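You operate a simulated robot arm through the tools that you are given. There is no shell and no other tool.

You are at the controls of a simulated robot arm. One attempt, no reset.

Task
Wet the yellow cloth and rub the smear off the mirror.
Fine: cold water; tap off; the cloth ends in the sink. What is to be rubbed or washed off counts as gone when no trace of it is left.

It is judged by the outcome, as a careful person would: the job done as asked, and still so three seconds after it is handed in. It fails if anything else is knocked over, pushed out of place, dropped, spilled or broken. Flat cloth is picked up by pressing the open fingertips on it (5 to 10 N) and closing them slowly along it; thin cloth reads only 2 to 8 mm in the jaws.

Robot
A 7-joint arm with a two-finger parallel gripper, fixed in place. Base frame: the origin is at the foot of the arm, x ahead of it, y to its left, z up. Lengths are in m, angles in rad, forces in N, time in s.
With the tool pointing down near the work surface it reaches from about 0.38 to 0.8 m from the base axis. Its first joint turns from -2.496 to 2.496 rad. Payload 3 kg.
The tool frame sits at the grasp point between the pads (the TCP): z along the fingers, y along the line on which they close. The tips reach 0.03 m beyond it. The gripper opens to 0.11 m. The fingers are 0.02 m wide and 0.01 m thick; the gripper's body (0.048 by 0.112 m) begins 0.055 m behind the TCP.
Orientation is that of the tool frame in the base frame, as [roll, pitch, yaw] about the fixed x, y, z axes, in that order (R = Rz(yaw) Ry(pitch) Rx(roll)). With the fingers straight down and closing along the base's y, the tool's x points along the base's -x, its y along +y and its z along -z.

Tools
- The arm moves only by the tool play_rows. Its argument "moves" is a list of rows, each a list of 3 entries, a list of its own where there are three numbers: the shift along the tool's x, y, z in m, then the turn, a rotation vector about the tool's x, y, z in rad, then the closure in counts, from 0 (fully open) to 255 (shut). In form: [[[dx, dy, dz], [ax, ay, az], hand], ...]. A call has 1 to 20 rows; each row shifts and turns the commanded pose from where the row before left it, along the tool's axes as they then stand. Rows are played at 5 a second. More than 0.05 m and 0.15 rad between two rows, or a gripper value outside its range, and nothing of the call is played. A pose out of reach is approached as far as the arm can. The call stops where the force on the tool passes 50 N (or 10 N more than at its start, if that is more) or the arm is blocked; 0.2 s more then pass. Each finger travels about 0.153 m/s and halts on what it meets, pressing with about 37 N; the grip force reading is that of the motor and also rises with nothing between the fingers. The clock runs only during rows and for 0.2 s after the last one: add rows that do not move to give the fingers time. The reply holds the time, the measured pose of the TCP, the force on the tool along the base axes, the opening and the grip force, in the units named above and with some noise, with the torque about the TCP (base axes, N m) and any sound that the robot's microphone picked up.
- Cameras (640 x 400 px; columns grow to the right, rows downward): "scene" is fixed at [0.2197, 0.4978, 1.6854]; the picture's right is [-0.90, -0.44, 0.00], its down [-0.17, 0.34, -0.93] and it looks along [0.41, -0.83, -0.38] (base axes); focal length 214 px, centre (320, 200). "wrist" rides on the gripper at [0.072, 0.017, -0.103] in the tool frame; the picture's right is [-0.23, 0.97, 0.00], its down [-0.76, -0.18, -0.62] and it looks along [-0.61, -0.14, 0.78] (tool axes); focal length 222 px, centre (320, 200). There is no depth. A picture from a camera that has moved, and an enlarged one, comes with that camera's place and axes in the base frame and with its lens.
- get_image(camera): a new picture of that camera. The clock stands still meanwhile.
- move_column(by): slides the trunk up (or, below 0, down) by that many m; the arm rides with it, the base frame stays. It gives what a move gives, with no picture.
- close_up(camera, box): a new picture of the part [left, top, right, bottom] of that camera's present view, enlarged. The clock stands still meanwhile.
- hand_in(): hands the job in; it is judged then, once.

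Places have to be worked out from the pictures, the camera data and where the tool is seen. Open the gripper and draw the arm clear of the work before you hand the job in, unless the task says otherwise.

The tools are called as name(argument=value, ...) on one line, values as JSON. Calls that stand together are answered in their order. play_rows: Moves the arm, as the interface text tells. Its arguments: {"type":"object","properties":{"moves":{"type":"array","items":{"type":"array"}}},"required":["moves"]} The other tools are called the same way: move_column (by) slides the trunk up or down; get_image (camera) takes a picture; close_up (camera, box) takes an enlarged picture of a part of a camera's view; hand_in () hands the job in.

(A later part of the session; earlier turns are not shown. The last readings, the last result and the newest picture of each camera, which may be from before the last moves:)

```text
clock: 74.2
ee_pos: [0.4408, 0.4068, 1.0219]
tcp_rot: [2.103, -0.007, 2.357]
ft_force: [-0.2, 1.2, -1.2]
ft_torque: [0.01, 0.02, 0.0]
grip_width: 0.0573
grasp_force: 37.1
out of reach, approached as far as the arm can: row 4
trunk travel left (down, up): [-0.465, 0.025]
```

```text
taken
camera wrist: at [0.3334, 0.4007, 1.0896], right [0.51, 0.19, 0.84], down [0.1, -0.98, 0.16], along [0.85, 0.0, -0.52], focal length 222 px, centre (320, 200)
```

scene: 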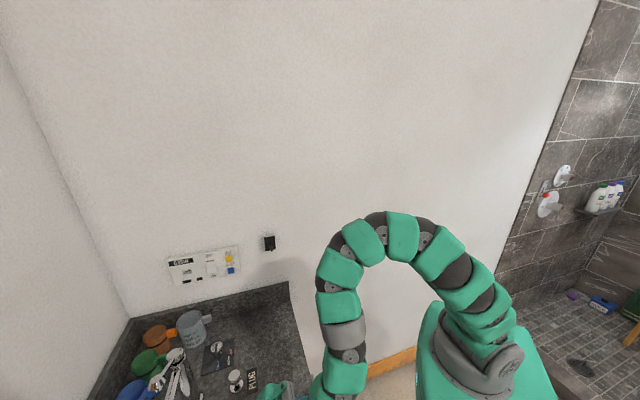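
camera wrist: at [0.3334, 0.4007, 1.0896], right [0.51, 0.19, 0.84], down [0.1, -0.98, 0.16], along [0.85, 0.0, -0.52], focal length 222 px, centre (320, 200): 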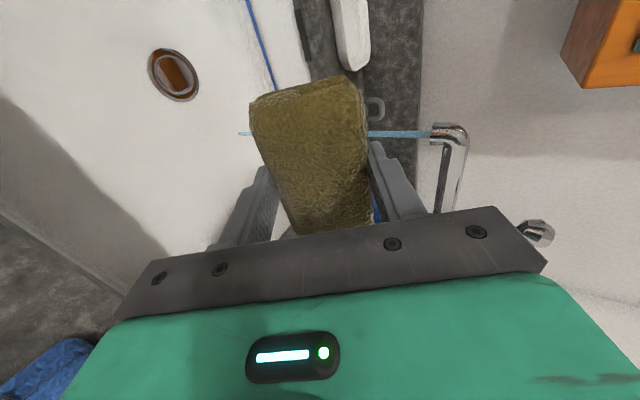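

No visible drips. Now to shut the tap: I'll straighten the tool and rise so the hand can come over the raised lever.

play_rows(moves=[[[0, 0, 0], [0.1496, 0, 0], 145], [[0, 0, 0], [0.1496, 0, 0], 145], [[0, 0, 0], [0.1496, 0, 0], 145], [[0, 0, 0], [0.1496, 0, 0], 145], [[0, 0, 0], [0.1496, 0, 0], 145], [[0, 0, 0], [0.1496, 0, 0], 145], [[0, 0, 0], [0.1437, 0, 0], 145], [[0, 0, -0.04], [0, 0, 0], 145], [[0, 0, -0.04], [0, 0, 0], 145], [[0, 0, -0.04], [0, 0, 0], 145], [[0, 0, -0.04], [0, 0, 0], 145], [[0, 0, -0.045], [0, 0, 0], 145], [[0, 0, 0], [0, 0, 0], 145]])

get_image(camera="wrist")

```text
clock: 77.0
ee_pos: [0.4426, 0.4018, 1.2258]
tcp_rot: [3.138, -0.002, 2.354]
ft_force: [0.0, 0.2, -0.6]
ft_torque: [0.0, 0.0, 0.0]
grip_width: 0.057
grasp_force: 36.9
trunk travel left (down, up): [-0.465, 0.025]
```

```text
taken
camera wrist: at [0.4035, 0.4657, 1.3309], right [0.85, 0.53, 0.0], down [0.41, -0.67, 0.62], along [0.33, -0.53, -0.78], focal length 222 px, centre (320, 200)
```

wrist: 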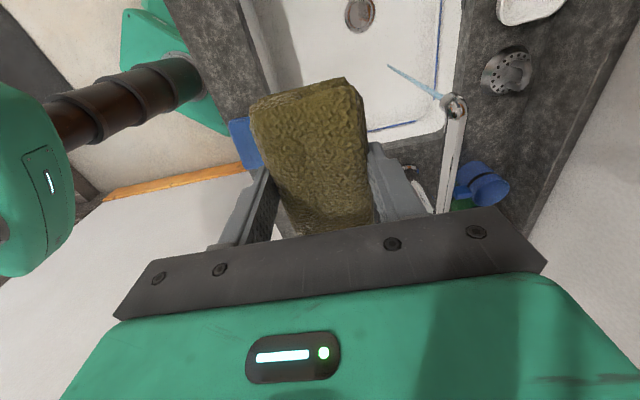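

Pad bottom is only just above the raised lever, so I'll lift the trunk 2 cm and then move sideways and forward above the lever.

move_column(by=0.02)

play_rows(moves=[[[-0.041, 0, 0], [0, 0, 0], 145], [[-0.041, 0, 0], [0, 0, 0], 145], [[-0.041, 0, 0], [0, 0, 0], 145], [[0, 0.038, 0], [0, 0, 0], 145], [[0, 0.038, 0], [0, 0, 0], 145], [[0, 0.038, 0], [0, 0, 0], 145], [[0, 0, 0], [0, 0, 0], 145]])

get_image(camera="wrist")

```text
clock: 77.7
ee_pos: [0.4434, 0.4031, 1.2458]
tcp_rot: [3.139, -0.003, 2.354]
ft_force: [0.6, 0.2, -1.3]
ft_torque: [0.01, -0.01, 0.0]
grip_width: 0.0569
grasp_force: 37.1
trunk travel left (down, up): [-0.485, 0.005]
```

```text
clock: 79.3
ee_pos: [0.6113, 0.3981, 1.2476]
tcp_rot: [3.14, -0.002, 2.355]
ft_force: [1.0, 0.5, -0.2]
ft_torque: [-0.01, 0.02, -0.03]
grip_width: 0.0571
grasp_force: 37.5
trunk travel left (down, up): [-0.485, 0.005]
```

```text
taken
camera wrist: at [0.5723, 0.4609, 1.352], right [0.85, 0.53, 0.0], down [0.41, -0.67, 0.62], along [0.33, -0.53, -0.78], focal length 222 px, centre (320, 200)
```

wrist: 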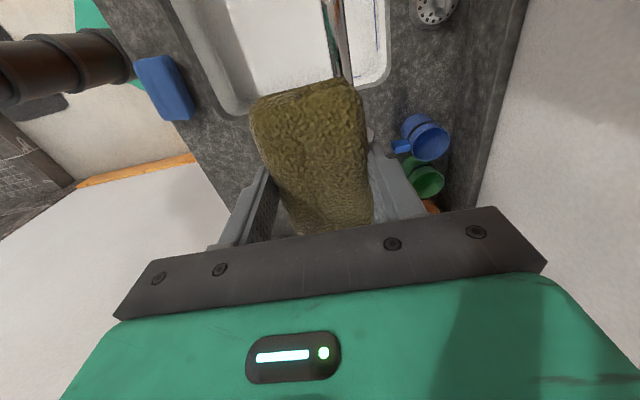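

I'm at n≈0.714, e≈-0.151, with the far finger above the lever knob. Lowering gently to make contact and push the lever down.

play_rows(moves=[[[0, 0, 0.01], [0, 0, 0], 145], [[0, 0, 0.01], [0, 0, 0], 145], [[0, 0, 0.01], [0, 0, 0], 145], [[0, 0, 0.005], [0, 0, 0], 145], [[0, 0, 0.005], [0, 0, 0], 145], [[0, 0, 0], [0, 0, 0], 145]])

```text
clock: 80.7
ee_pos: [0.6111, 0.3991, 1.2059]
tcp_rot: [3.139, -0.003, 2.355]
ft_force: [0.1, -0.4, -1.3]
ft_torque: [0.0, 0.0, -0.01]
grip_width: 0.057
grasp_force: 37.2
trunk travel left (down, up): [-0.485, 0.005]
```

No contact yet at z=1.206; continuing down in small steps.

play_rows(moves=[[[0, 0, 0.005], [0, 0, 0], 145], [[0, 0, 0.005], [0, 0, 0], 145], [[0, 0, 0.005], [0, 0, 0], 145], [[0, 0, 0], [0, 0, 0], 145]])

get_image(camera="wrist")

```text
clock: 81.7
ee_pos: [0.6109, 0.3976, 1.1896]
tcp_rot: [3.138, -0.002, 2.353]
ft_force: [0.1, 0.2, -1.1]
ft_torque: [0.0, 0.01, 0.02]
grip_width: 0.0572
grasp_force: 37.2
trunk travel left (down, up): [-0.485, 0.005]
```

```text
taken
camera wrist: at [0.5722, 0.4603, 1.2949], right [0.85, 0.53, 0.0], down [0.41, -0.67, 0.62], along [0.33, -0.53, -0.78], focal length 222 px, centre (320, 200)
```

wrist: 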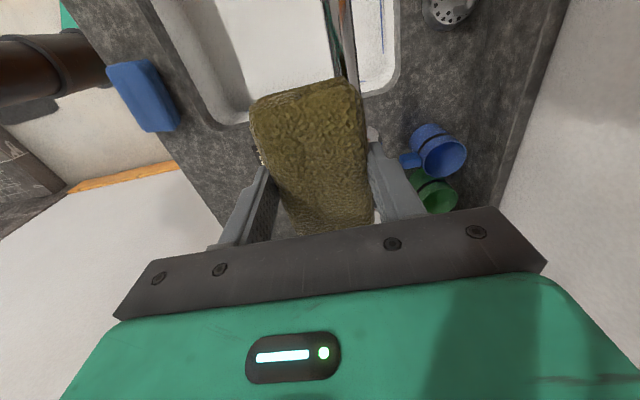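

Still no contact. I'll zoom to find the lever relative to the pad and finger.

close_up(camera="wrist", box=[310, 60, 450, 240])

```text
2.22 times, centred on (380, 150) of wrist
camera zoom: at [0.5722, 0.4603, 1.2949], right [0.85, 0.53, 0.0], down [0.41, -0.67, 0.62], along [0.33, -0.53, -0.78], focal length 494 px, centre (187, 311)
```

zoom: 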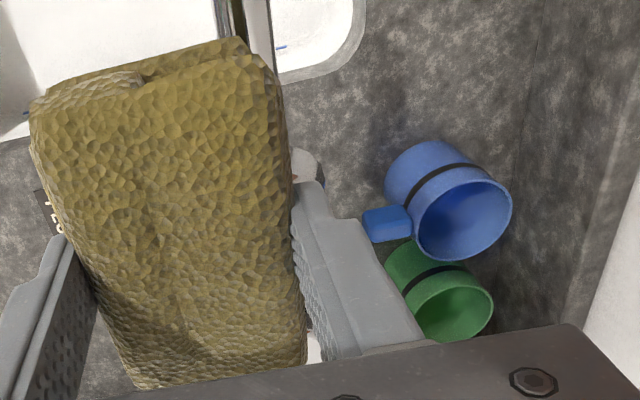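

The finger seems to be just past the lever's end: lifted, the knob centre is at e≈-0.167. I'll rise 3 cm, shift 1.6 cm toward the pillar and press again.

play_rows(moves=[[[0, 0, -0.03], [0, 0, 0], 145], [[-0.016, 0, 0], [0, 0, 0], 145], [[0, 0, 0.01], [0, 0, 0], 145], [[0, 0, 0.005], [0, 0, 0], 145], [[0, 0, 0.005], [0, 0, 0], 145], [[0, 0, 0.004], [0, 0, 0], 145], [[0, 0, 0], [0, 0, 0], 145]])

```text
clock: 83.3
ee_pos: [0.6231, 0.386, 1.1977]
tcp_rot: [3.138, -0.003, 2.355]
ft_force: [0.0, 0.3, -1.3]
ft_torque: [0.0, 0.02, 0.0]
grip_width: 0.0571
grasp_force: 36.9
trunk travel left (down, up): [-0.485, 0.005]
```

No contact at z=1.198 yet; a few more millimetres.

play_rows(moves=[[[0, 0, 0.004], [0, 0, 0], 145], [[0, 0, 0.004], [0, 0, 0], 145], [[0, 0, 0.004], [0, 0, 0], 145], [[0, 0, 0], [0, 0, 0], 145]])

close_up(camera="wrist", box=[310, 60, 450, 240])

```text
clock: 84.3
ee_pos: [0.6213, 0.3852, 1.1866]
tcp_rot: [3.135, -0.003, 2.353]
ft_force: [1.4, -1.4, 20.1]
ft_torque: [0.47, -0.32, -0.08]
grip_width: 0.0567
grasp_force: 37.3
trunk travel left (down, up): [-0.485, 0.005]
```

```text
2.22 times, centred on (380, 150) of wrist
camera zoom: at [0.5815, 0.4482, 1.2916], right [0.85, 0.53, 0.01], down [0.41, -0.67, 0.62], along [0.33, -0.53, -0.78], focal length 494 px, centre (187, 311)
```

zoom: 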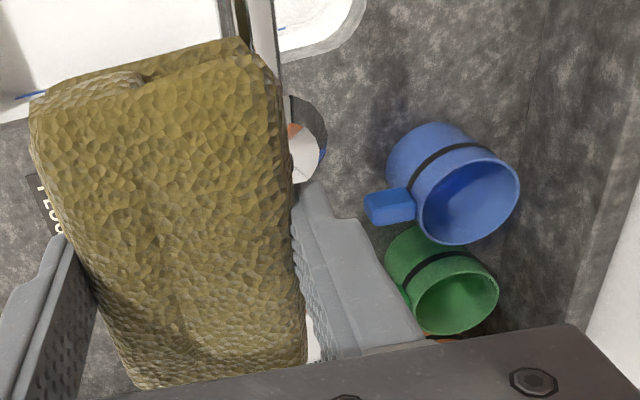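

Contact: 20 N upward at the expected knob spot. I'll keep pressing down in small steps.

play_rows(moves=[[[0, 0, 0.004], [0, 0, 0], 145], [[0, 0, 0.004], [0, 0, 0], 145], [[0, 0, 0], [0, 0, 0], 145]])

close_up(camera="wrist", box=[240, 0, 450, 240])

```text
clock: 85.1
ee_pos: [0.6184, 0.3837, 1.1806]
tcp_rot: [3.135, -0.002, 2.354]
ft_force: [-3.6, -9.5, 40.1]
ft_torque: [0.75, -0.47, -0.02]
grip_width: 0.0586
grasp_force: 36.6
trunk travel left (down, up): [-0.485, 0.005]
```

```text
1.67 times, centred on (345, 120) of wrist
camera zoom: at [0.5794, 0.4468, 1.2842], right [0.85, 0.53, 0.01], down [0.41, -0.67, 0.62], along [0.33, -0.53, -0.78], focal length 370 px, centre (278, 333)
```

zoom: 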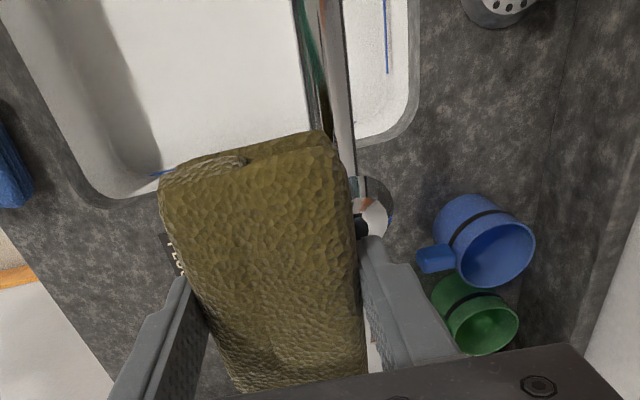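

Force is up to 40 N with little more travel, so the lever may be down. I'll rise, back off and check whether the stream has stopped.

play_rows(moves=[[[0, 0, -0.03], [0, 0, 0], 145], [[0, 0, -0.03], [0, 0, 0], 145], [[0.035, -0.03, 0], [0, 0, 0], 145], [[0.035, -0.03, 0], [0, 0, 0], 145], [[0.035, -0.03, 0], [0, 0, 0], 145], [[0, 0, 0], [0, 0, 0], 145]])

get_image(camera="wrist")

```text
clock: 86.5
ee_pos: [0.484, 0.3974, 1.2405]
tcp_rot: [3.138, -0.003, 2.354]
ft_force: [-0.6, -0.2, -0.2]
ft_torque: [0.01, -0.02, 0.01]
grip_width: 0.0586
grasp_force: 37.4
trunk travel left (down, up): [-0.485, 0.005]
```

```text
taken
camera wrist: at [0.4439, 0.4603, 1.3445], right [0.85, 0.53, 0.0], down [0.41, -0.67, 0.62], along [0.33, -0.53, -0.78], focal length 222 px, centre (320, 200)
```

wrist: 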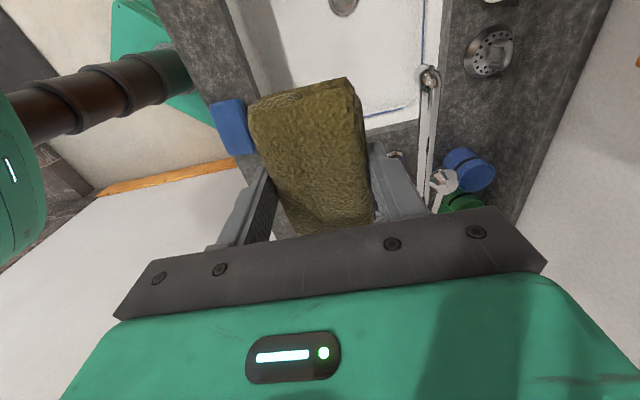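

The stream has stopped. I'll zoom on the tap to check the lever's position and the spout for any leftover trickle.

close_up(camera="wrist", box=[340, 0, 540, 220])

```text
1.82 times, centred on (440, 110) of wrist
camera zoom: at [0.4439, 0.4603, 1.3445], right [0.85, 0.53, 0.0], down [0.41, -0.67, 0.62], along [0.33, -0.53, -0.78], focal length 404 px, centre (102, 364)
```

zoom: 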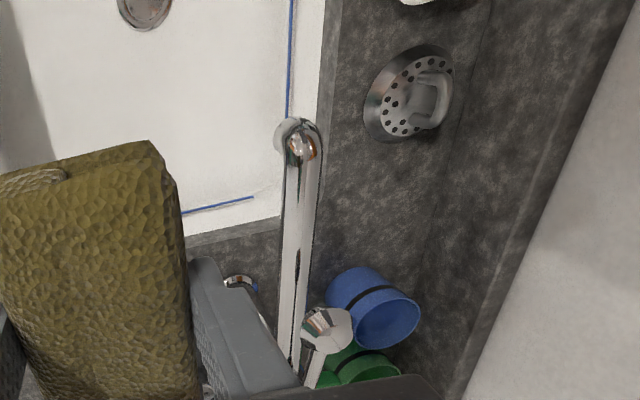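

The tap is shut: the lever is down and there's no stream. Next, the mirror: I'll carry the wet pad sideways over the basin to in front of the smear (e≈0.19), keeping it upright.

play_rows(moves=[[[0.0419, 0.0062, 0], [0, 0, 0], 145], [[0.0419, 0.0062, 0], [0, 0, 0], 145], [[0.0419, 0.0062, 0], [0, 0, 0], 145], [[0.0419, 0.0062, 0], [0, 0, 0], 145], [[0.0419, 0.0062, 0], [0, 0, 0], 145], [[0.0419, 0.0062, 0], [0, 0, 0], 145], [[0, 0, 0], [0, 0, 0], 145]])

get_image(camera="wrist")

get_image(camera="scene")

```text
clock: 88.1
ee_pos: [0.3312, 0.6007, 1.2358]
tcp_rot: [3.137, -0.002, 2.354]
ft_force: [0.4, 0.5, -1.7]
ft_torque: [-0.02, 0.01, 0.06]
grip_width: 0.0589
grasp_force: 36.9
trunk travel left (down, up): [-0.485, 0.005]
```

```text
taken
camera wrist: at [0.2927, 0.6636, 1.3402], right [0.85, 0.53, 0.0], down [0.41, -0.67, 0.62], along [0.33, -0.53, -0.78], focal length 222 px, centre (320, 200)
```

wrist: 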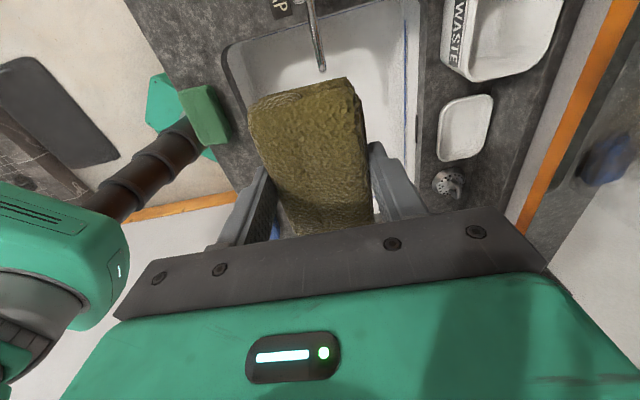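

```text
taken
```

scene: 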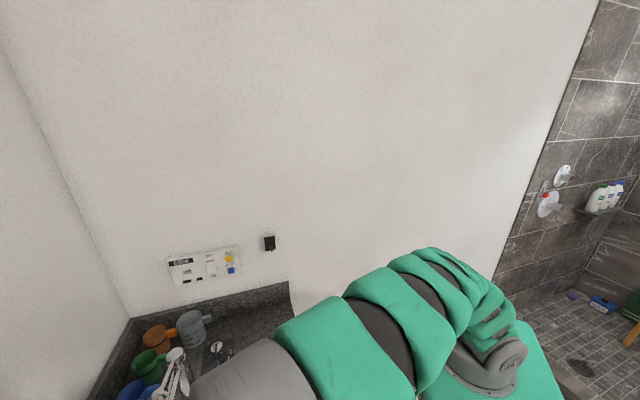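

The mirror's lower frame edge checks out at n≈0.847. I'll tilt the tool to horizontal here, 19 cm short of the mirror, so the pad's face points at the glass.

play_rows(moves=[[[0, 0, 0], [-0.1428, 0, 0], 145], [[0, 0, 0], [-0.1428, 0, 0], 145], [[0, 0, 0], [-0.1428, 0, 0], 145], [[0, 0, 0], [-0.1428, 0, 0], 145], [[0, 0, 0], [-0.1428, 0, 0], 145], [[0, 0, 0], [-0.1428, 0, 0], 145], [[0, 0, 0], [-0.1428, 0, 0], 145], [[0, 0, 0], [-0.1428, 0, 0], 145], [[0, 0, 0], [-0.1428, 0, 0], 145], [[0, 0, 0], [-0.1428, 0, 0], 145], [[0, 0, 0], [-0.1428, 0, 0], 145], [[0, 0, 0], [0, 0, 0], 145]])

get_image(camera="wrist")

```text
clock: 90.7
ee_pos: [0.3333, 0.6005, 1.2374]
tcp_rot: [1.566, -0.002, 2.356]
ft_force: [-0.2, -0.5, -1.2]
ft_torque: [0.02, 0.06, 0.07]
grip_width: 0.0581
grasp_force: 36.8
trunk travel left (down, up): [-0.485, 0.005]
```

```text
taken
camera wrist: at [0.2079, 0.5794, 1.255], right [0.16, -0.17, 0.97], down [0.1, -0.98, -0.18], along [0.98, 0.12, -0.14], focal length 222 px, centre (320, 200)
```

wrist: 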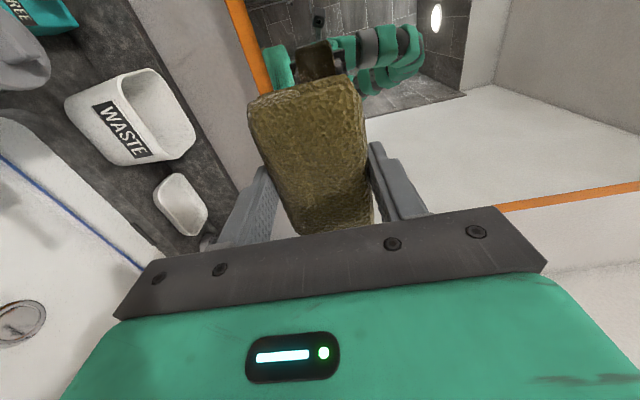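

The tool is horizontal with the pad facing the glass. I'll advance 13 cm toward the mirror, stopping about 2 cm short.

play_rows(moves=[[[0.002, 0, 0.043], [0, 0, 0], 145], [[0.002, 0, 0.043], [0, 0, 0], 145], [[0.002, 0, 0.043], [0, 0, 0], 145], [[0, 0, 0], [0, 0, 0], 145]])

get_image(camera="wrist")

```text
clock: 91.7
ee_pos: [0.4221, 0.6945, 1.2382]
tcp_rot: [1.57, -0.002, 2.355]
ft_force: [0.5, 0.1, -0.9]
ft_torque: [0.01, 0.0, 0.01]
grip_width: 0.058
grasp_force: 37.7
trunk travel left (down, up): [-0.485, 0.005]
```

```text
taken
camera wrist: at [0.2968, 0.6724, 1.2561], right [0.16, -0.16, 0.97], down [0.1, -0.98, -0.18], along [0.98, 0.12, -0.14], focal length 222 px, centre (320, 200)
```

wrist: 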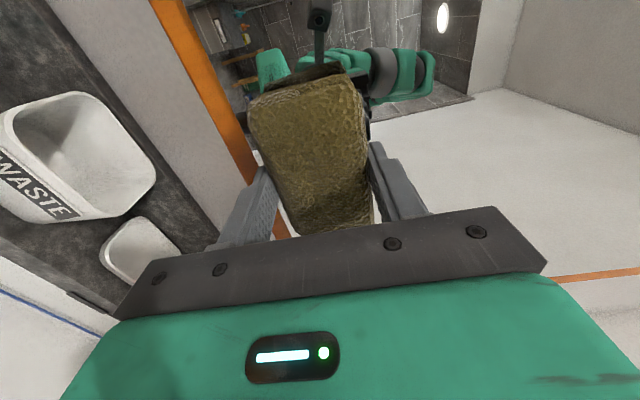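

Reflection and frame line up as expected. Advancing in 5 mm steps until I feel contact.

play_rows(moves=[[[0, 0, 0.005], [0, 0, 0], 145], [[0, 0, 0.005], [0, 0, 0], 145], [[0, 0, 0.005], [0, 0, 0], 145], [[0, 0, 0], [0, 0, 0], 145]])

```text
clock: 92.5
ee_pos: [0.4273, 0.7013, 1.2396]
tcp_rot: [1.569, -0.004, 2.356]
ft_force: [-26.7, -36.1, 2.0]
ft_torque: [0.08, -0.1, -0.16]
grip_width: 0.057
grasp_force: 37.0
trunk travel left (down, up): [-0.485, 0.005]
stopped in row 4: the force on the tool passed its limit at 51 N (the readings are from after the stop); the commanded pose is now the measured one
```

Contact came sooner than expected, with 45 N. Backing off 3 mm to reduce the pressure.

play_rows(moves=[[[0, 0, -0.003], [0, 0, 0], 145], [[0, 0, 0], [0, 0, 0], 145]])

get_image(camera="wrist")

```text
clock: 93.1
ee_pos: [0.427, 0.7026, 1.2386]
tcp_rot: [1.571, -0.001, 2.355]
ft_force: [-10.0, -9.5, 5.0]
ft_torque: [0.11, -0.23, -0.06]
grip_width: 0.057
grasp_force: 37.4
trunk travel left (down, up): [-0.485, 0.005]
```

```text
taken
camera wrist: at [0.3026, 0.6803, 1.2558], right [0.16, -0.16, 0.97], down [0.1, -0.98, -0.18], along [0.98, 0.12, -0.14], focal length 222 px, centre (320, 200)
```

wrist: 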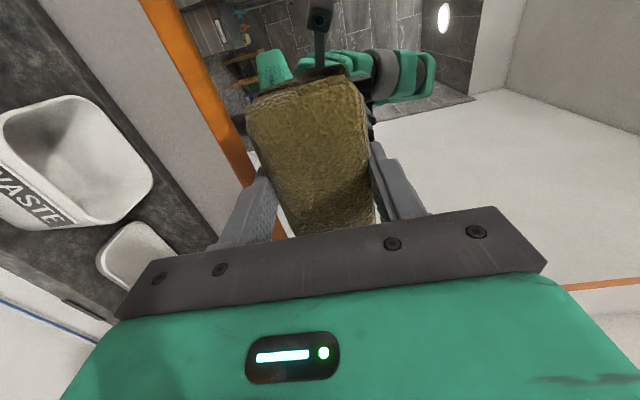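

Now pressing at about 14 N. Starting to rub: a pass left and right along the glass at this height.

play_rows(moves=[[[-0.01, 0, 0], [0, 0, 0], 145], [[-0.01, 0, 0], [0, 0, 0], 145], [[-0.01, 0, 0], [0, 0, 0], 145], [[-0.01, 0, 0], [0, 0, 0], 145], [[0.012, 0, 0], [0, 0, 0], 145], [[0.012, 0, 0], [0, 0, 0], 145], [[0.012, 0, 0], [0, 0, 0], 145], [[0.012, 0, 0], [0, 0, 0], 145], [[0.012, 0, 0], [0, 0, 0], 145], [[0.012, 0, 0], [0, 0, 0], 145], [[0.012, 0, 0], [0, 0, 0], 145], [[-0.01, 0, 0], [0, 0, 0], 145], [[-0.01, 0, 0], [0, 0, 0], 145], [[-0.012, 0, 0], [0, 0, 0], 145], [[-0.012, 0, 0], [0, 0, 0], 145], [[0, 0, 0], [0, 0, 0], 145]])

get_image(camera="wrist")

```text
clock: 96.5
ee_pos: [0.4273, 0.7018, 1.2374]
tcp_rot: [1.57, -0.001, 2.353]
ft_force: [-12.6, -7.6, 0.1]
ft_torque: [0.01, -0.05, 0.27]
grip_width: 0.0572
grasp_force: 36.6
trunk travel left (down, up): [-0.485, 0.005]
```

```text
taken
camera wrist: at [0.3027, 0.6805, 1.2546], right [0.16, -0.16, 0.97], down [0.1, -0.98, -0.18], along [0.98, 0.12, -0.14], focal length 222 px, centre (320, 200)
```

wrist: 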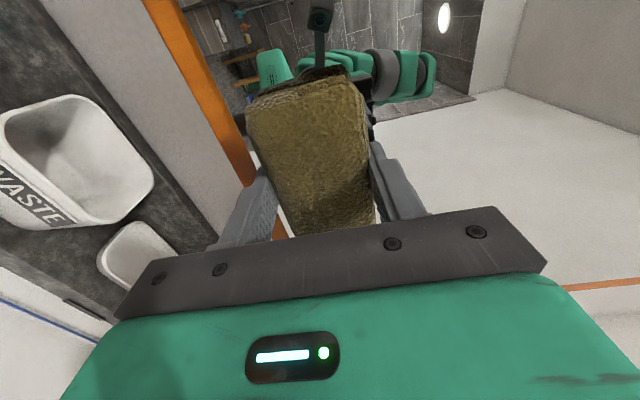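

The rub went smoothly at about 15 N. Now I'll shift down 12 mm for a lower pass, watching for the frame.

play_rows(moves=[[[0, -0.006, 0], [0, 0, 0], 145], [[0, -0.006, 0], [0, 0, 0], 145], [[0, 0, 0], [0, 0, 0], 145]])

```text
clock: 97.3
ee_pos: [0.4281, 0.7025, 1.2238]
tcp_rot: [1.573, -0.003, 2.356]
ft_force: [-1.1, -3.1, 0.3]
ft_torque: [0.09, -0.06, 0.04]
grip_width: 0.0572
grasp_force: 37.0
trunk travel left (down, up): [-0.485, 0.005]
```

Pressure fell to about 3 N, so I'll press in 2 mm and rub another pass at z≈1.224.

play_rows(moves=[[[0, 0, 0.001], [0, 0, 0], 145], [[0, 0, 0.001], [0, 0, 0], 145], [[-0.012, 0, 0], [0, 0, 0], 145], [[-0.012, 0, 0], [0, 0, 0], 145], [[-0.012, 0, 0], [0, 0, 0], 145], [[-0.012, 0, 0], [0, 0, 0], 145], [[0.0125, 0, 0], [0, 0, 0], 145], [[0.0125, 0, 0], [0, 0, 0], 145], [[0.0125, 0, 0], [0, 0, 0], 145], [[0.0125, 0, 0], [0, 0, 0], 145], [[0.0125, 0, 0], [0, 0, 0], 145], [[0.0125, 0, 0], [0, 0, 0], 145], [[0.0125, 0, 0], [0, 0, 0], 145], [[0.0125, 0, 0], [0, 0, 0], 145], [[-0.013, 0, 0], [0, 0, 0], 145], [[-0.013, 0, 0], [0, 0, 0], 145], [[-0.013, 0, 0], [0, 0, 0], 145], [[-0.013, 0, 0], [0, 0, 0], 145], [[0, 0, 0], [0, 0, 0], 145]])

```text
clock: 101.3
ee_pos: [0.4267, 0.7042, 1.2249]
tcp_rot: [1.567, -0.002, 2.357]
ft_force: [-23.1, -11.4, 1.1]
ft_torque: [-0.11, 0.06, 0.49]
grip_width: 0.0572
grasp_force: 36.8
trunk travel left (down, up): [-0.485, 0.005]
```

Both passes done. I'll back off 12 cm and shift sideways so the camera can see where the smear was.

play_rows(moves=[[[0, 0, -0.04], [0, 0, 0], 145], [[0, 0, -0.04], [0, 0, 0], 145], [[0, 0, -0.04], [0, 0, 0], 145], [[-0.0375, 0, 0], [0, 0, 0], 145], [[-0.0375, 0, 0], [0, 0, 0], 145], [[0, 0, 0], [0, 0, 0], 145]])

get_image(camera="wrist")

close_up(camera="wrist", box=[200, 0, 440, 150])

```text
clock: 102.7
ee_pos: [0.3982, 0.5673, 1.2253]
tcp_rot: [1.572, -0.004, 2.353]
ft_force: [0.4, -0.4, -0.2]
ft_torque: [-0.03, 0.03, 0.01]
grip_width: 0.057
grasp_force: 36.9
trunk travel left (down, up): [-0.485, 0.005]
```

```text
taken
camera wrist: at [0.2734, 0.545, 1.2431], right [0.16, -0.16, 0.97], down [0.1, -0.98, -0.18], along [0.98, 0.12, -0.14], focal length 222 px, centre (320, 200)
```

wrist: 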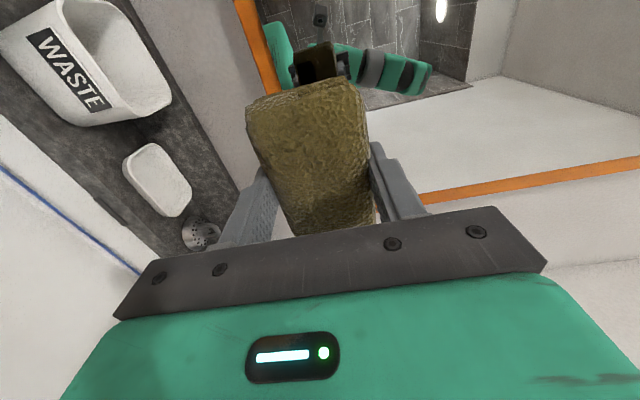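

```text
2.67 times, centred on (320, 75) of wrist
camera zoom: at [0.2734, 0.545, 1.2431], right [0.16, -0.16, 0.97], down [0.1, -0.98, -0.18], along [0.98, 0.12, -0.14], focal length 592 px, centre (320, 533)
```

zoom: 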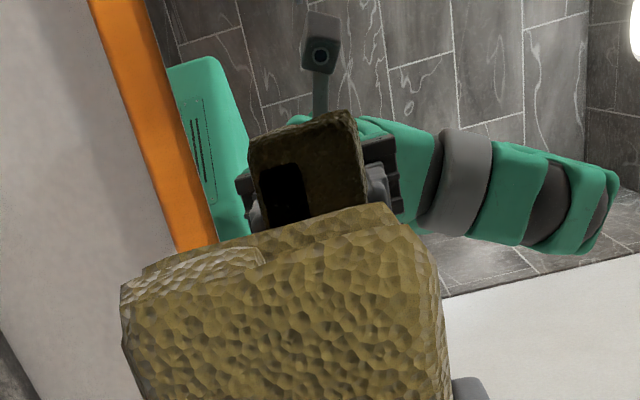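

At this angle the old smear spot should be near (299, 24) in the picture, and I see no smudge there. I'll enlarge it more.

close_up(camera="wrist", box=[230, 0, 360, 80])

```text
4.92 times, centred on (295, 40) of wrist
camera zoom: at [0.2734, 0.545, 1.2431], right [0.16, -0.16, 0.97], down [0.1, -0.98, -0.18], along [0.98, 0.12, -0.14], focal length 1094 px, centre (443, 988)
```

zoom: 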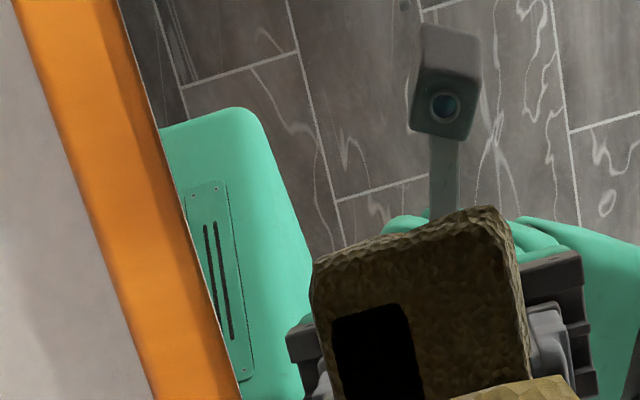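

That part of the glass looks clean. The pad's reflection hides the rest, so I'll raise the hand 12 cm and look down on the whole smear area.

play_rows(moves=[[[0, 0.04, 0], [0, 0, 0], 145], [[0, 0.04, 0], [0, 0, 0], 145], [[0.02, 0.04, 0], [0, 0, 0], 145], [[0, 0, 0], [0, 0, 0], 145]])

get_image(camera="wrist")

close_up(camera="wrist", box=[100, 0, 340, 150])

```text
clock: 103.7
ee_pos: [0.3821, 0.5805, 1.3458]
tcp_rot: [1.573, -0.002, 2.355]
ft_force: [-0.6, -0.2, -0.4]
ft_torque: [-0.04, 0.02, 0.0]
grip_width: 0.0571
grasp_force: 36.7
trunk travel left (down, up): [-0.485, 0.005]
```

```text
taken
camera wrist: at [0.2581, 0.5585, 1.3637], right [0.16, -0.16, 0.97], down [0.1, -0.98, -0.18], along [0.98, 0.12, -0.14], focal length 222 px, centre (320, 200)
```

wrist: 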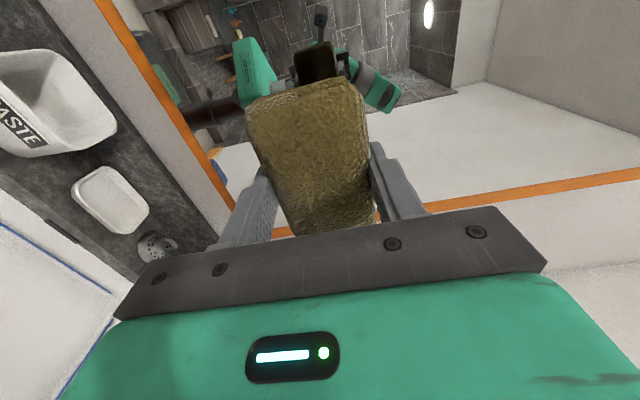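

```text
2.67 times, centred on (220, 75) of wrist
camera zoom: at [0.2581, 0.5585, 1.3637], right [0.16, -0.16, 0.97], down [0.1, -0.98, -0.18], along [0.98, 0.12, -0.14], focal length 592 px, centre (587, 533)
```

zoom: 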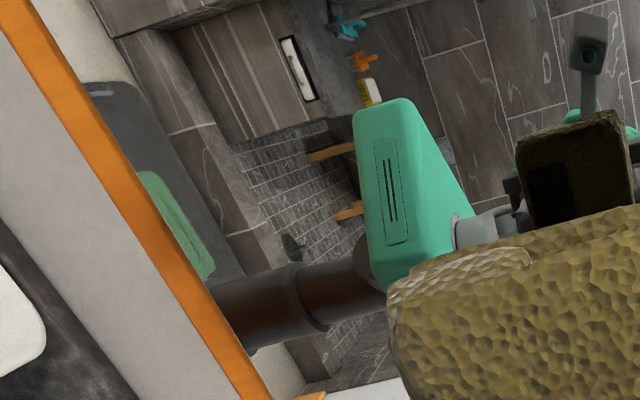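

The smear zone should run from about (186, 57) to (324, 329) in this zoom, and it shows only a clear reflection. I'll enlarge it for faint traces.

close_up(camera="wrist", box=[140, 0, 260, 75])

close_up(camera="wrist", box=[160, 65, 280, 140])

```text
5.33 times, centred on (200, 38) of wrist
camera zoom: at [0.2581, 0.5585, 1.3637], right [0.16, -0.16, 0.97], down [0.1, -0.98, -0.18], along [0.98, 0.12, -0.14], focal length 1185 px, centre (960, 1067)
```

zoom: 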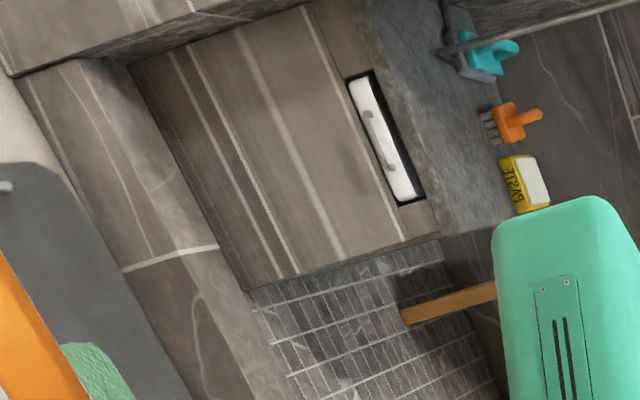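

```text
5.33 times, centred on (220, 102) of wrist
camera zoom: at [0.2581, 0.5585, 1.3637], right [0.16, -0.16, 0.97], down [0.1, -0.98, -0.18], along [0.98, 0.12, -0.14], focal length 1185 px, centre (853, 720)
```

zoom: 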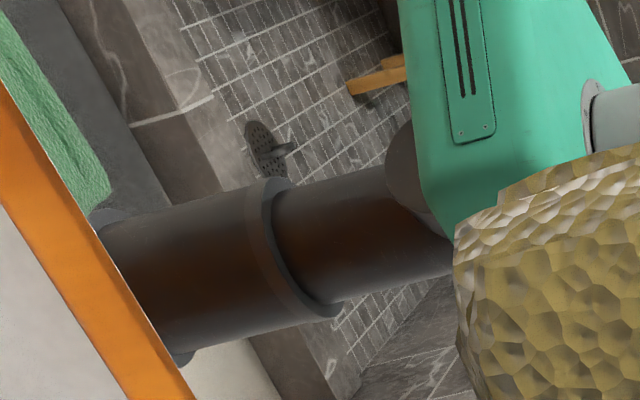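

It looks clear here, but the background is dark. I'll view the mirror from the earlier angle where a white wall reflects: back off, move toward the tap side and roll the tool.

play_rows(moves=[[[0, 0, -0.0433], [0, 0, 0], 145], [[0, 0, -0.0433], [0, 0, 0], 145], [[0, 0, -0.0433], [0, 0, 0], 145], [[-0.048, 0, 0], [0, 0, 0], 145], [[-0.048, 0, 0], [0, 0, 0], 145], [[-0.048, 0, 0], [0, 0, 0], 145], [[-0.048, 0, 0], [0, 0, 0], 145], [[-0.048, 0, 0], [0, 0, 0], 145], [[0, 0, 0], [0, 0, 0], 145]])

play_rows(moves=[[[0, 0, 0], [0, 0, -0.1428], 145], [[0, 0, 0], [0, 0, -0.1428], 145], [[0, 0, 0], [0, 0, -0.1428], 145], [[0, 0, 0], [0, 0, -0.1428], 145], [[0, 0, 0], [0, 0, -0.1428], 145], [[0, 0, 0], [0, 0, -0.1428], 145], [[0, 0, 0], [0, 0, -0.1428], 145], [[0, 0, 0], [0, 0, -0.1428], 145], [[0, 0, 0], [0, 0, -0.1428], 145], [[0, 0, 0], [0, 0, -0.1428], 145], [[0, 0, 0], [0, 0, -0.1428], 145], [[0, 0, 0], [0, 0.134, 0], 145], [[0, 0, 0], [0, 0.134, 0], 145], [[0, 0, 0], [0, 0.134, 0], 145], [[0, 0, 0], [0, 0.134, 0], 145], [[0, 0, 0], [0, 0.134, 0], 145], [[0, 0, 0], [0, 0, 0], 145]])

get_image(camera="wrist")

```text
clock: 105.7
ee_pos: [0.4758, 0.3908, 1.4115]
tcp_rot: [1.572, -0.002, 2.354]
ft_force: [0.4, 0.4, -1.3]
ft_torque: [0.0, 0.02, 0.02]
grip_width: 0.0571
grasp_force: 37.2
out of reach, approached as far as the arm can: row 3, 4, 5, 6, 7
trunk travel left (down, up): [-0.485, 0.005]
```

```text
clock: 109.3
ee_pos: [0.4726, 0.3884, 1.4152]
tcp_rot: [3.137, 0.897, -2.362]
ft_force: [0.2, -0.6, -1.2]
ft_torque: [-0.01, 0.0, 0.0]
grip_width: 0.0571
grasp_force: 37.0
trunk travel left (down, up): [-0.485, 0.005]
```

```text
taken
camera wrist: at [0.3718, 0.311, 1.423], right [-0.59, 0.79, 0.18], down [0.12, -0.14, 0.98], along [0.8, 0.6, -0.01], focal length 222 px, centre (320, 200)
```

wrist: 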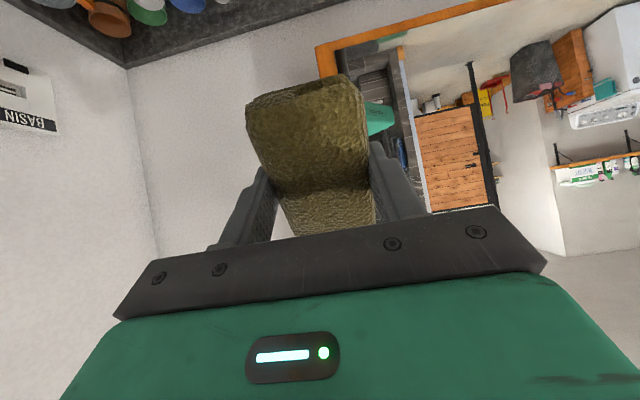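

The spot should now be near (486, 37) against a pale background. Enlarging it.

close_up(camera="wrist", box=[400, 0, 580, 110])

close_up(camera="wrist", box=[430, 5, 530, 70])

```text
3.56 times, centred on (490, 55) of wrist
camera zoom: at [0.3718, 0.311, 1.423], right [-0.59, 0.79, 0.18], down [0.12, -0.14, 0.98], along [0.8, 0.6, -0.01], focal length 790 px, centre (-284, 716)
```

zoom: 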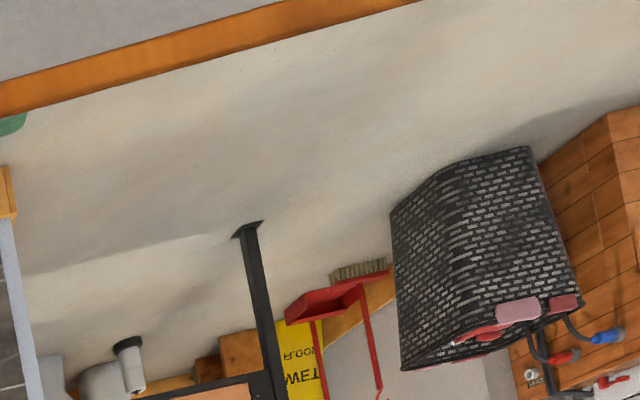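

```text
6.15 times, centred on (480, 38) of wrist
camera zoom: at [0.3718, 0.311, 1.423], right [-0.59, 0.79, 0.18], down [0.12, -0.14, 0.98], along [0.8, 0.6, -0.01], focal length 1367 px, centre (-665, 1200)
```

zoom: 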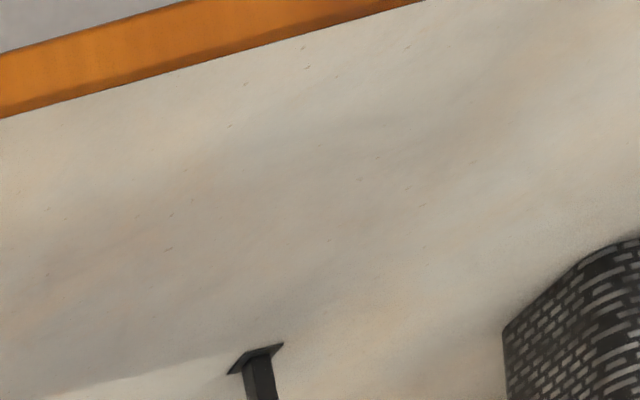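

The smudge is gone to the eye, but I see a few tiny specks. Zooming more to tell grain from residue.

close_up(camera="wrist", box=[455, 15, 511, 50])

close_up(camera="wrist", box=[511, 0, 567, 35])

close_up(camera="wrist", box=[425, 20, 481, 55])

```text
11.43 times, centred on (483, 32) of wrist
camera zoom: at [0.3718, 0.311, 1.423], right [-0.59, 0.79, 0.18], down [0.12, -0.14, 0.98], along [0.8, 0.6, -0.01], focal length 2538 px, centre (-1543, 2114)
```

zoom: 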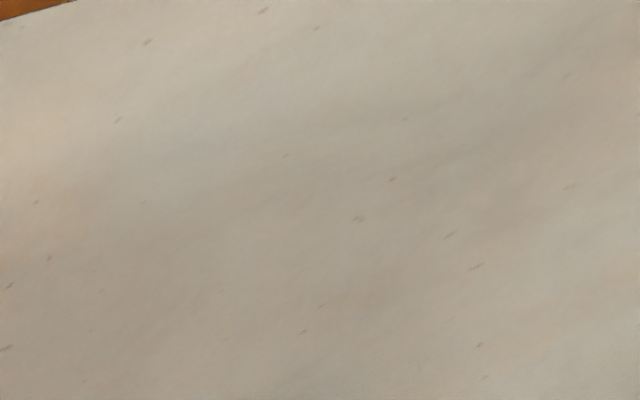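

```text
11.43 times, centred on (539, 18) of wrist
camera zoom: at [0.3718, 0.311, 1.423], right [-0.59, 0.79, 0.18], down [0.12, -0.14, 0.98], along [0.8, 0.6, -0.01], focal length 2538 px, centre (-2183, 2286)
```

zoom: 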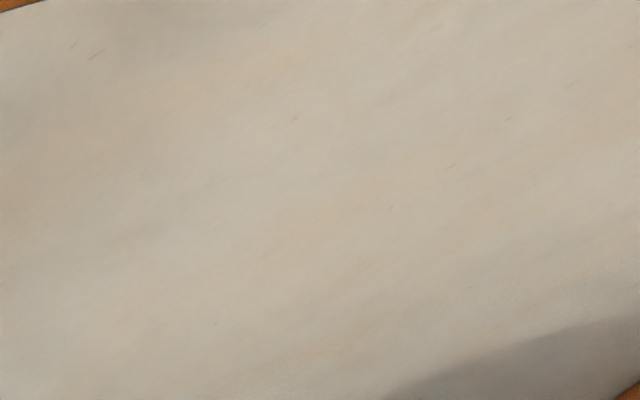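

```text
11.43 times, centred on (453, 38) of wrist
camera zoom: at [0.3718, 0.311, 1.423], right [-0.59, 0.79, 0.18], down [0.12, -0.14, 0.98], along [0.8, 0.6, -0.01], focal length 2538 px, centre (-1200, 2057)
```

zoom: 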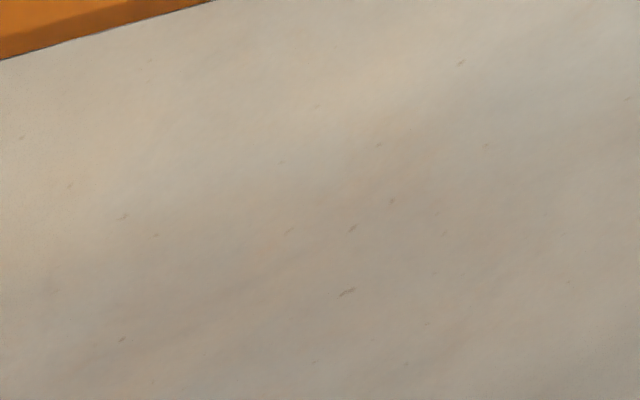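

No smear remains visible; the specks are grain across the whole reflected wall. To be thorough I'll give it one more wet rub with wider coverage, so I roll the tool back to the wiping pose.

play_rows(moves=[[[0, 0, 0], [0, -0.134, 0], 145], [[0, 0, 0], [0, -0.134, 0], 145], [[0, 0, 0], [0, -0.134, 0], 145], [[0, 0, 0], [0, -0.134, 0], 145], [[0, 0, 0], [0, -0.134, 0], 145], [[0, 0, 0], [0, 0, 0.1428], 145], [[0, 0, 0], [0, 0, 0.1428], 145], [[0, 0, 0], [0, 0, 0.1428], 145], [[0, 0, 0], [0, 0, 0.1428], 145], [[0, 0, 0], [0, 0, 0.1428], 145], [[0, 0, 0], [0, 0, 0.1428], 145], [[0, 0, 0], [0, 0, 0.1428], 145], [[0, 0, 0], [0, 0, 0.1428], 145], [[0, 0, 0], [0, 0, 0.1428], 145], [[0, 0, 0], [0, 0, 0.1428], 145], [[0, 0, 0], [0, 0, 0.1428], 145], [[0, 0, 0], [0, 0, 0], 145]])

play_rows(moves=[[[0.0424, -0.0225, 0], [0, 0, 0], 145], [[0.0424, -0.0225, 0], [0, 0, 0], 145], [[0.0424, -0.0225, 0], [0, 0, 0], 145], [[0.0424, -0.0225, 0], [0, 0, 0], 145], [[0.0424, -0.0225, 0], [0, 0, 0], 145], [[0.0424, -0.0225, 0], [0, 0, 0], 145], [[0, 0, 0], [0, 0, 0], 145]])

```text
clock: 112.9
ee_pos: [0.4729, 0.3887, 1.4144]
tcp_rot: [1.574, -0.003, 2.356]
ft_force: [-0.3, 0.0, -0.4]
ft_torque: [-0.02, 0.02, 0.01]
grip_width: 0.0569
grasp_force: 37.1
trunk travel left (down, up): [-0.485, 0.005]
```

```text
clock: 114.5
ee_pos: [0.3023, 0.5627, 1.3032]
tcp_rot: [1.573, -0.003, 2.354]
ft_force: [-0.1, 1.0, -0.4]
ft_torque: [-0.02, 0.02, -0.01]
grip_width: 0.0569
grasp_force: 36.9
out of reach, approached as far as the arm can: row 1, 2
trunk travel left (down, up): [-0.485, 0.005]
```

Now at n≈0.612, e≈0.184, z≈1.303. Moving to just short of the glass at z≈1.238.

play_rows(moves=[[[0.0028, -0.0163, 0.0425], [0, 0, 0], 145], [[0.0028, -0.0163, 0.0425], [0, 0, 0], 145], [[0.0028, -0.0163, 0.0425], [0, 0, 0], 145], [[0.0028, -0.0163, 0.0425], [0, 0, 0], 145], [[0, 0, 0], [0, 0, 0], 145]])

```text
clock: 115.7
ee_pos: [0.4151, 0.6933, 1.2355]
tcp_rot: [1.573, -0.001, 2.355]
ft_force: [0.2, -0.2, -1.0]
ft_torque: [-0.02, 0.0, 0.02]
grip_width: 0.0572
grasp_force: 37.5
trunk travel left (down, up): [-0.485, 0.005]
```

Approaching gently in 2–3 mm steps.

play_rows(moves=[[[0, 0, 0.004], [0, 0, 0], 145], [[0, 0, 0.003], [0, 0, 0], 145], [[0, 0, 0.002], [0, 0, 0], 145], [[0, 0, 0.002], [0, 0, 0], 145], [[0, 0, 0], [0, 0, 0], 145]])

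```text
clock: 116.9
ee_pos: [0.4267, 0.6991, 1.237]
tcp_rot: [1.573, -0.004, 2.353]
ft_force: [-1.3, 0.1, -1.9]
ft_torque: [0.0, 0.01, 0.02]
grip_width: 0.0572
grasp_force: 36.8
trunk travel left (down, up): [-0.485, 0.005]
```

Almost touching. A couple more millimetres and check the force.

play_rows(moves=[[[0, 0, 0.0015], [0, 0, 0], 145], [[0, 0, 0.0015], [0, 0, 0], 145], [[0, 0, 0], [0, 0, 0], 145]])

```text
clock: 117.7
ee_pos: [0.4273, 0.7005, 1.2366]
tcp_rot: [1.571, -0.002, 2.354]
ft_force: [-6.6, -12.5, -4.4]
ft_torque: [0.22, -0.04, -0.4]
grip_width: 0.0571
grasp_force: 37.1
trunk travel left (down, up): [-0.485, 0.005]
```

Pressing at about 13 N. Rubbing in a wide zigzag while drifting down.

play_rows(moves=[[[-0.0125, 0, 0], [0, 0, 0], 145], [[-0.0125, 0, 0], [0, 0, 0], 145], [[-0.0125, 0, 0], [0, 0, 0], 145], [[-0.0125, 0, 0], [0, 0, 0], 145], [[0.0125, -0.001, 0], [0, 0, 0], 145], [[0.0125, -0.001, 0], [0, 0, 0], 145], [[0.0125, -0.001, 0], [0, 0, 0], 145], [[0.0125, -0.001, 0], [0, 0, 0], 145], [[0.0125, -0.001, 0], [0, 0, 0], 145], [[0.0125, -0.001, 0], [0, 0, 0], 145], [[0.0125, -0.001, 0], [0, 0, 0], 145], [[0.0125, -0.001, 0], [0, 0, 0], 145], [[-0.0125, -0.001, 0], [0, 0, 0], 145], [[-0.0125, -0.001, 0], [0, 0, 0], 145], [[-0.0125, -0.001, 0], [0, 0, 0], 145], [[-0.0125, -0.001, 0], [0, 0, 0], 145], [[-0.0125, -0.001, 0], [0, 0, 0], 145], [[-0.0125, -0.001, 0], [0, 0, 0], 145], [[-0.0125, 0, 0], [0, 0, 0], 145], [[-0.0125, 0, 0], [0, 0, 0], 145]])

```text
clock: 121.9
ee_pos: [0.4639, 0.664, 1.224]
tcp_rot: [1.571, -0.003, 2.355]
ft_force: [-7.7, -5.6, -0.7]
ft_torque: [-0.01, -0.05, 0.01]
grip_width: 0.0571
grasp_force: 37.5
trunk travel left (down, up): [-0.485, 0.005]
```

Still pressing at about 10 N. One final sweep back across with a slight rise.

play_rows(moves=[[[0, 0, 0.001], [0, 0, 0], 145], [[0.0125, 0, 0], [0, 0, 0], 145], [[0.0125, 0, 0], [0, 0, 0], 145], [[0.0125, 0.001, 0], [0, 0, 0], 145], [[0.0125, 0.002, 0], [0, 0, 0], 145], [[0.0125, 0.002, 0], [0, 0, 0], 145], [[0.0125, 0.002, 0], [0, 0, 0], 145], [[0.0125, 0.002, 0], [0, 0, 0], 145], [[0.0125, 0.002, 0], [0, 0, 0], 145], [[-0.0125, 0.003, 0], [0, 0, 0], 145], [[-0.0125, 0.003, 0], [0, 0, 0], 145], [[-0.0125, 0, 0], [0, 0, 0], 145], [[-0.0125, 0, 0], [0, 0, 0], 145], [[0, 0, 0], [0, 0, 0], 145]])

```text
clock: 124.9
ee_pos: [0.4276, 0.7004, 1.2399]
tcp_rot: [1.573, -0.003, 2.356]
ft_force: [-7.6, -6.5, -1.1]
ft_torque: [0.03, -0.17, 0.11]
grip_width: 0.057
grasp_force: 36.7
trunk travel left (down, up): [-0.485, 0.005]
```

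Rubbing is done. Now I back away from the mirror, turn the tool downward and move over the basin, clear of both spouts.

play_rows(moves=[[[0, 0, -0.043], [0, 0, 0], 145], [[0, 0, -0.043], [0, 0, 0], 145], [[0, 0, -0.043], [0, 0, 0], 145], [[0, 0, 0], [0.1428, 0, 0], 145], [[0, 0, 0], [0.1428, 0, 0], 145], [[0, 0, 0], [0.1428, 0, 0], 145], [[0, 0, 0], [0.1428, 0, 0], 145], [[0, 0, 0], [0.1428, 0, 0], 145], [[0, 0, 0], [0.1428, 0, 0], 145], [[0, 0, 0], [0.1428, 0, 0], 145], [[0, 0, 0], [0.1428, 0, 0], 145], [[0, 0, 0], [0.1428, 0, 0], 145], [[0, 0, 0], [0.1428, 0, 0], 145], [[0, 0, 0], [0.1428, 0, 0], 145], [[-0.0477, 0, 0], [0, 0, 0], 145], [[-0.0477, 0, 0], [0, 0, 0], 145], [[-0.0477, 0, 0], [0, 0, 0], 145], [[0, 0, 0], [0, 0, 0], 145]])

get_image(camera="wrist")

```text
clock: 128.7
ee_pos: [0.4384, 0.509, 1.2396]
tcp_rot: [-3.141, -0.004, 2.353]
ft_force: [-0.5, -1.1, -0.8]
ft_torque: [0.05, 0.01, -0.03]
grip_width: 0.0575
grasp_force: 37.4
trunk travel left (down, up): [-0.485, 0.005]
```

```text
taken
camera wrist: at [0.399, 0.5724, 1.3444], right [0.85, 0.53, 0.0], down [0.41, -0.67, 0.62], along [0.33, -0.53, -0.78], focal length 222 px, centre (320, 200)
```

wrist: 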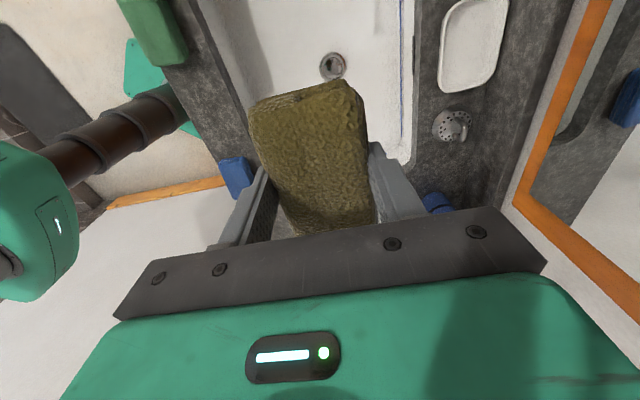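

I'm over the basin at n≈0.67, e≈0.05. I'll pull 4.5 cm toward the front and lower the cloth into the sink.

play_rows(moves=[[[0, -0.045, 0], [0, 0, 0], 145], [[0, 0, 0.045], [0, 0, 0], 145], [[0, 0, 0.045], [0, 0, 0], 145], [[0, 0, 0.045], [0, 0, 0], 145], [[0, 0, 0.045], [0, 0, 0], 145], [[0, 0, 0.045], [0, 0, 0], 145], [[0, 0, 0.045], [0, 0, 0], 145], [[0, 0, 0.045], [0, 0, 0], 145], [[0, 0, 0], [0, 0, 0], 145]])

get_image(camera="wrist")

```text
clock: 130.7
ee_pos: [0.406, 0.481, 0.9248]
tcp_rot: [-3.141, -0.002, 2.355]
ft_force: [-0.4, -0.2, -0.6]
ft_torque: [0.01, 0.02, -0.01]
grip_width: 0.0571
grasp_force: 37.5
trunk travel left (down, up): [-0.485, 0.005]
```

```text
taken
camera wrist: at [0.3668, 0.5431, 1.03], right [0.85, 0.53, 0.0], down [0.41, -0.67, 0.62], along [0.33, -0.53, -0.78], focal length 222 px, centre (320, 200)
```

wrist: 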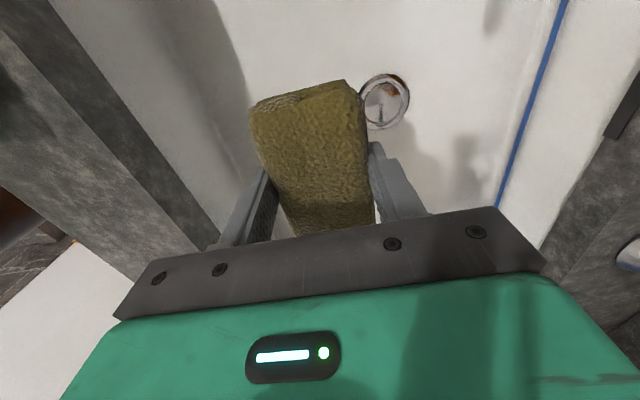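

Well inside the basin outline. Continuing down slowly until the pad is just above or touching the basin floor.

play_rows(moves=[[[0, 0, 0.03], [0, 0, 0], 145], [[0, 0, 0.03], [0, 0, 0], 145], [[0, 0, 0.015], [0, 0, 0], 145], [[0, 0, 0.01], [0, 0, 0], 145], [[0, 0, 0.005], [0, 0, 0], 145], [[0, 0, 0], [0, 0, 0], 145]])

get_image(camera="wrist")

```text
clock: 132.1
ee_pos: [0.4061, 0.4693, 0.8415]
tcp_rot: [-3.139, -0.001, 2.356]
ft_force: [0.5, -0.2, -2.1]
ft_torque: [0.03, 0.03, 0.03]
grip_width: 0.0571
grasp_force: 36.7
out of reach, approached as far as the arm can: row 4, 5
trunk travel left (down, up): [-0.485, 0.005]
```

```text
taken
camera wrist: at [0.3668, 0.5323, 0.9461], right [0.85, 0.53, 0.0], down [0.41, -0.67, 0.62], along [0.33, -0.53, -0.78], focal length 222 px, centre (320, 200)
```

wrist: 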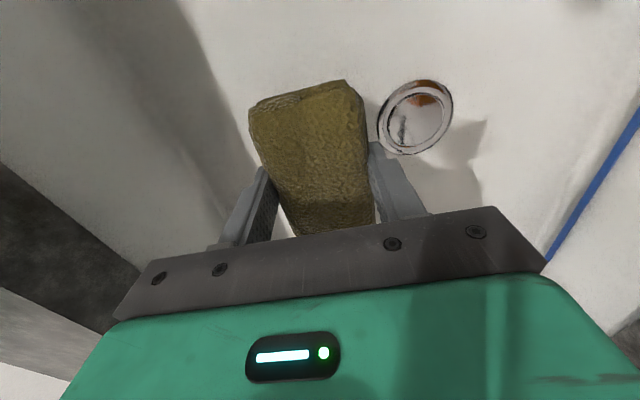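

The arm is at its low limit at z=0.842, about 3 cm above the floor. I'll use the trunk to lower the cloth 2 cm further.

move_column(by=-0.02)

```text
clock: 132.8
ee_pos: [0.4054, 0.4691, 0.8231]
tcp_rot: [-3.14, -0.004, 2.355]
ft_force: [1.3, 0.4, -0.5]
ft_torque: [-0.02, -0.02, 0.02]
grip_width: 0.0571
grasp_force: 37.1
trunk travel left (down, up): [-0.465, 0.025]
```

Still free. One more centimetre down.

move_column(by=-0.01)

```text
clock: 133.4
ee_pos: [0.4061, 0.4699, 0.8118]
tcp_rot: [-3.14, -0.001, 2.354]
ft_force: [-0.6, 0.3, -0.3]
ft_torque: [0.01, 0.0, 0.0]
grip_width: 0.0573
grasp_force: 37.2
trunk travel left (down, up): [-0.455, 0.035]
```

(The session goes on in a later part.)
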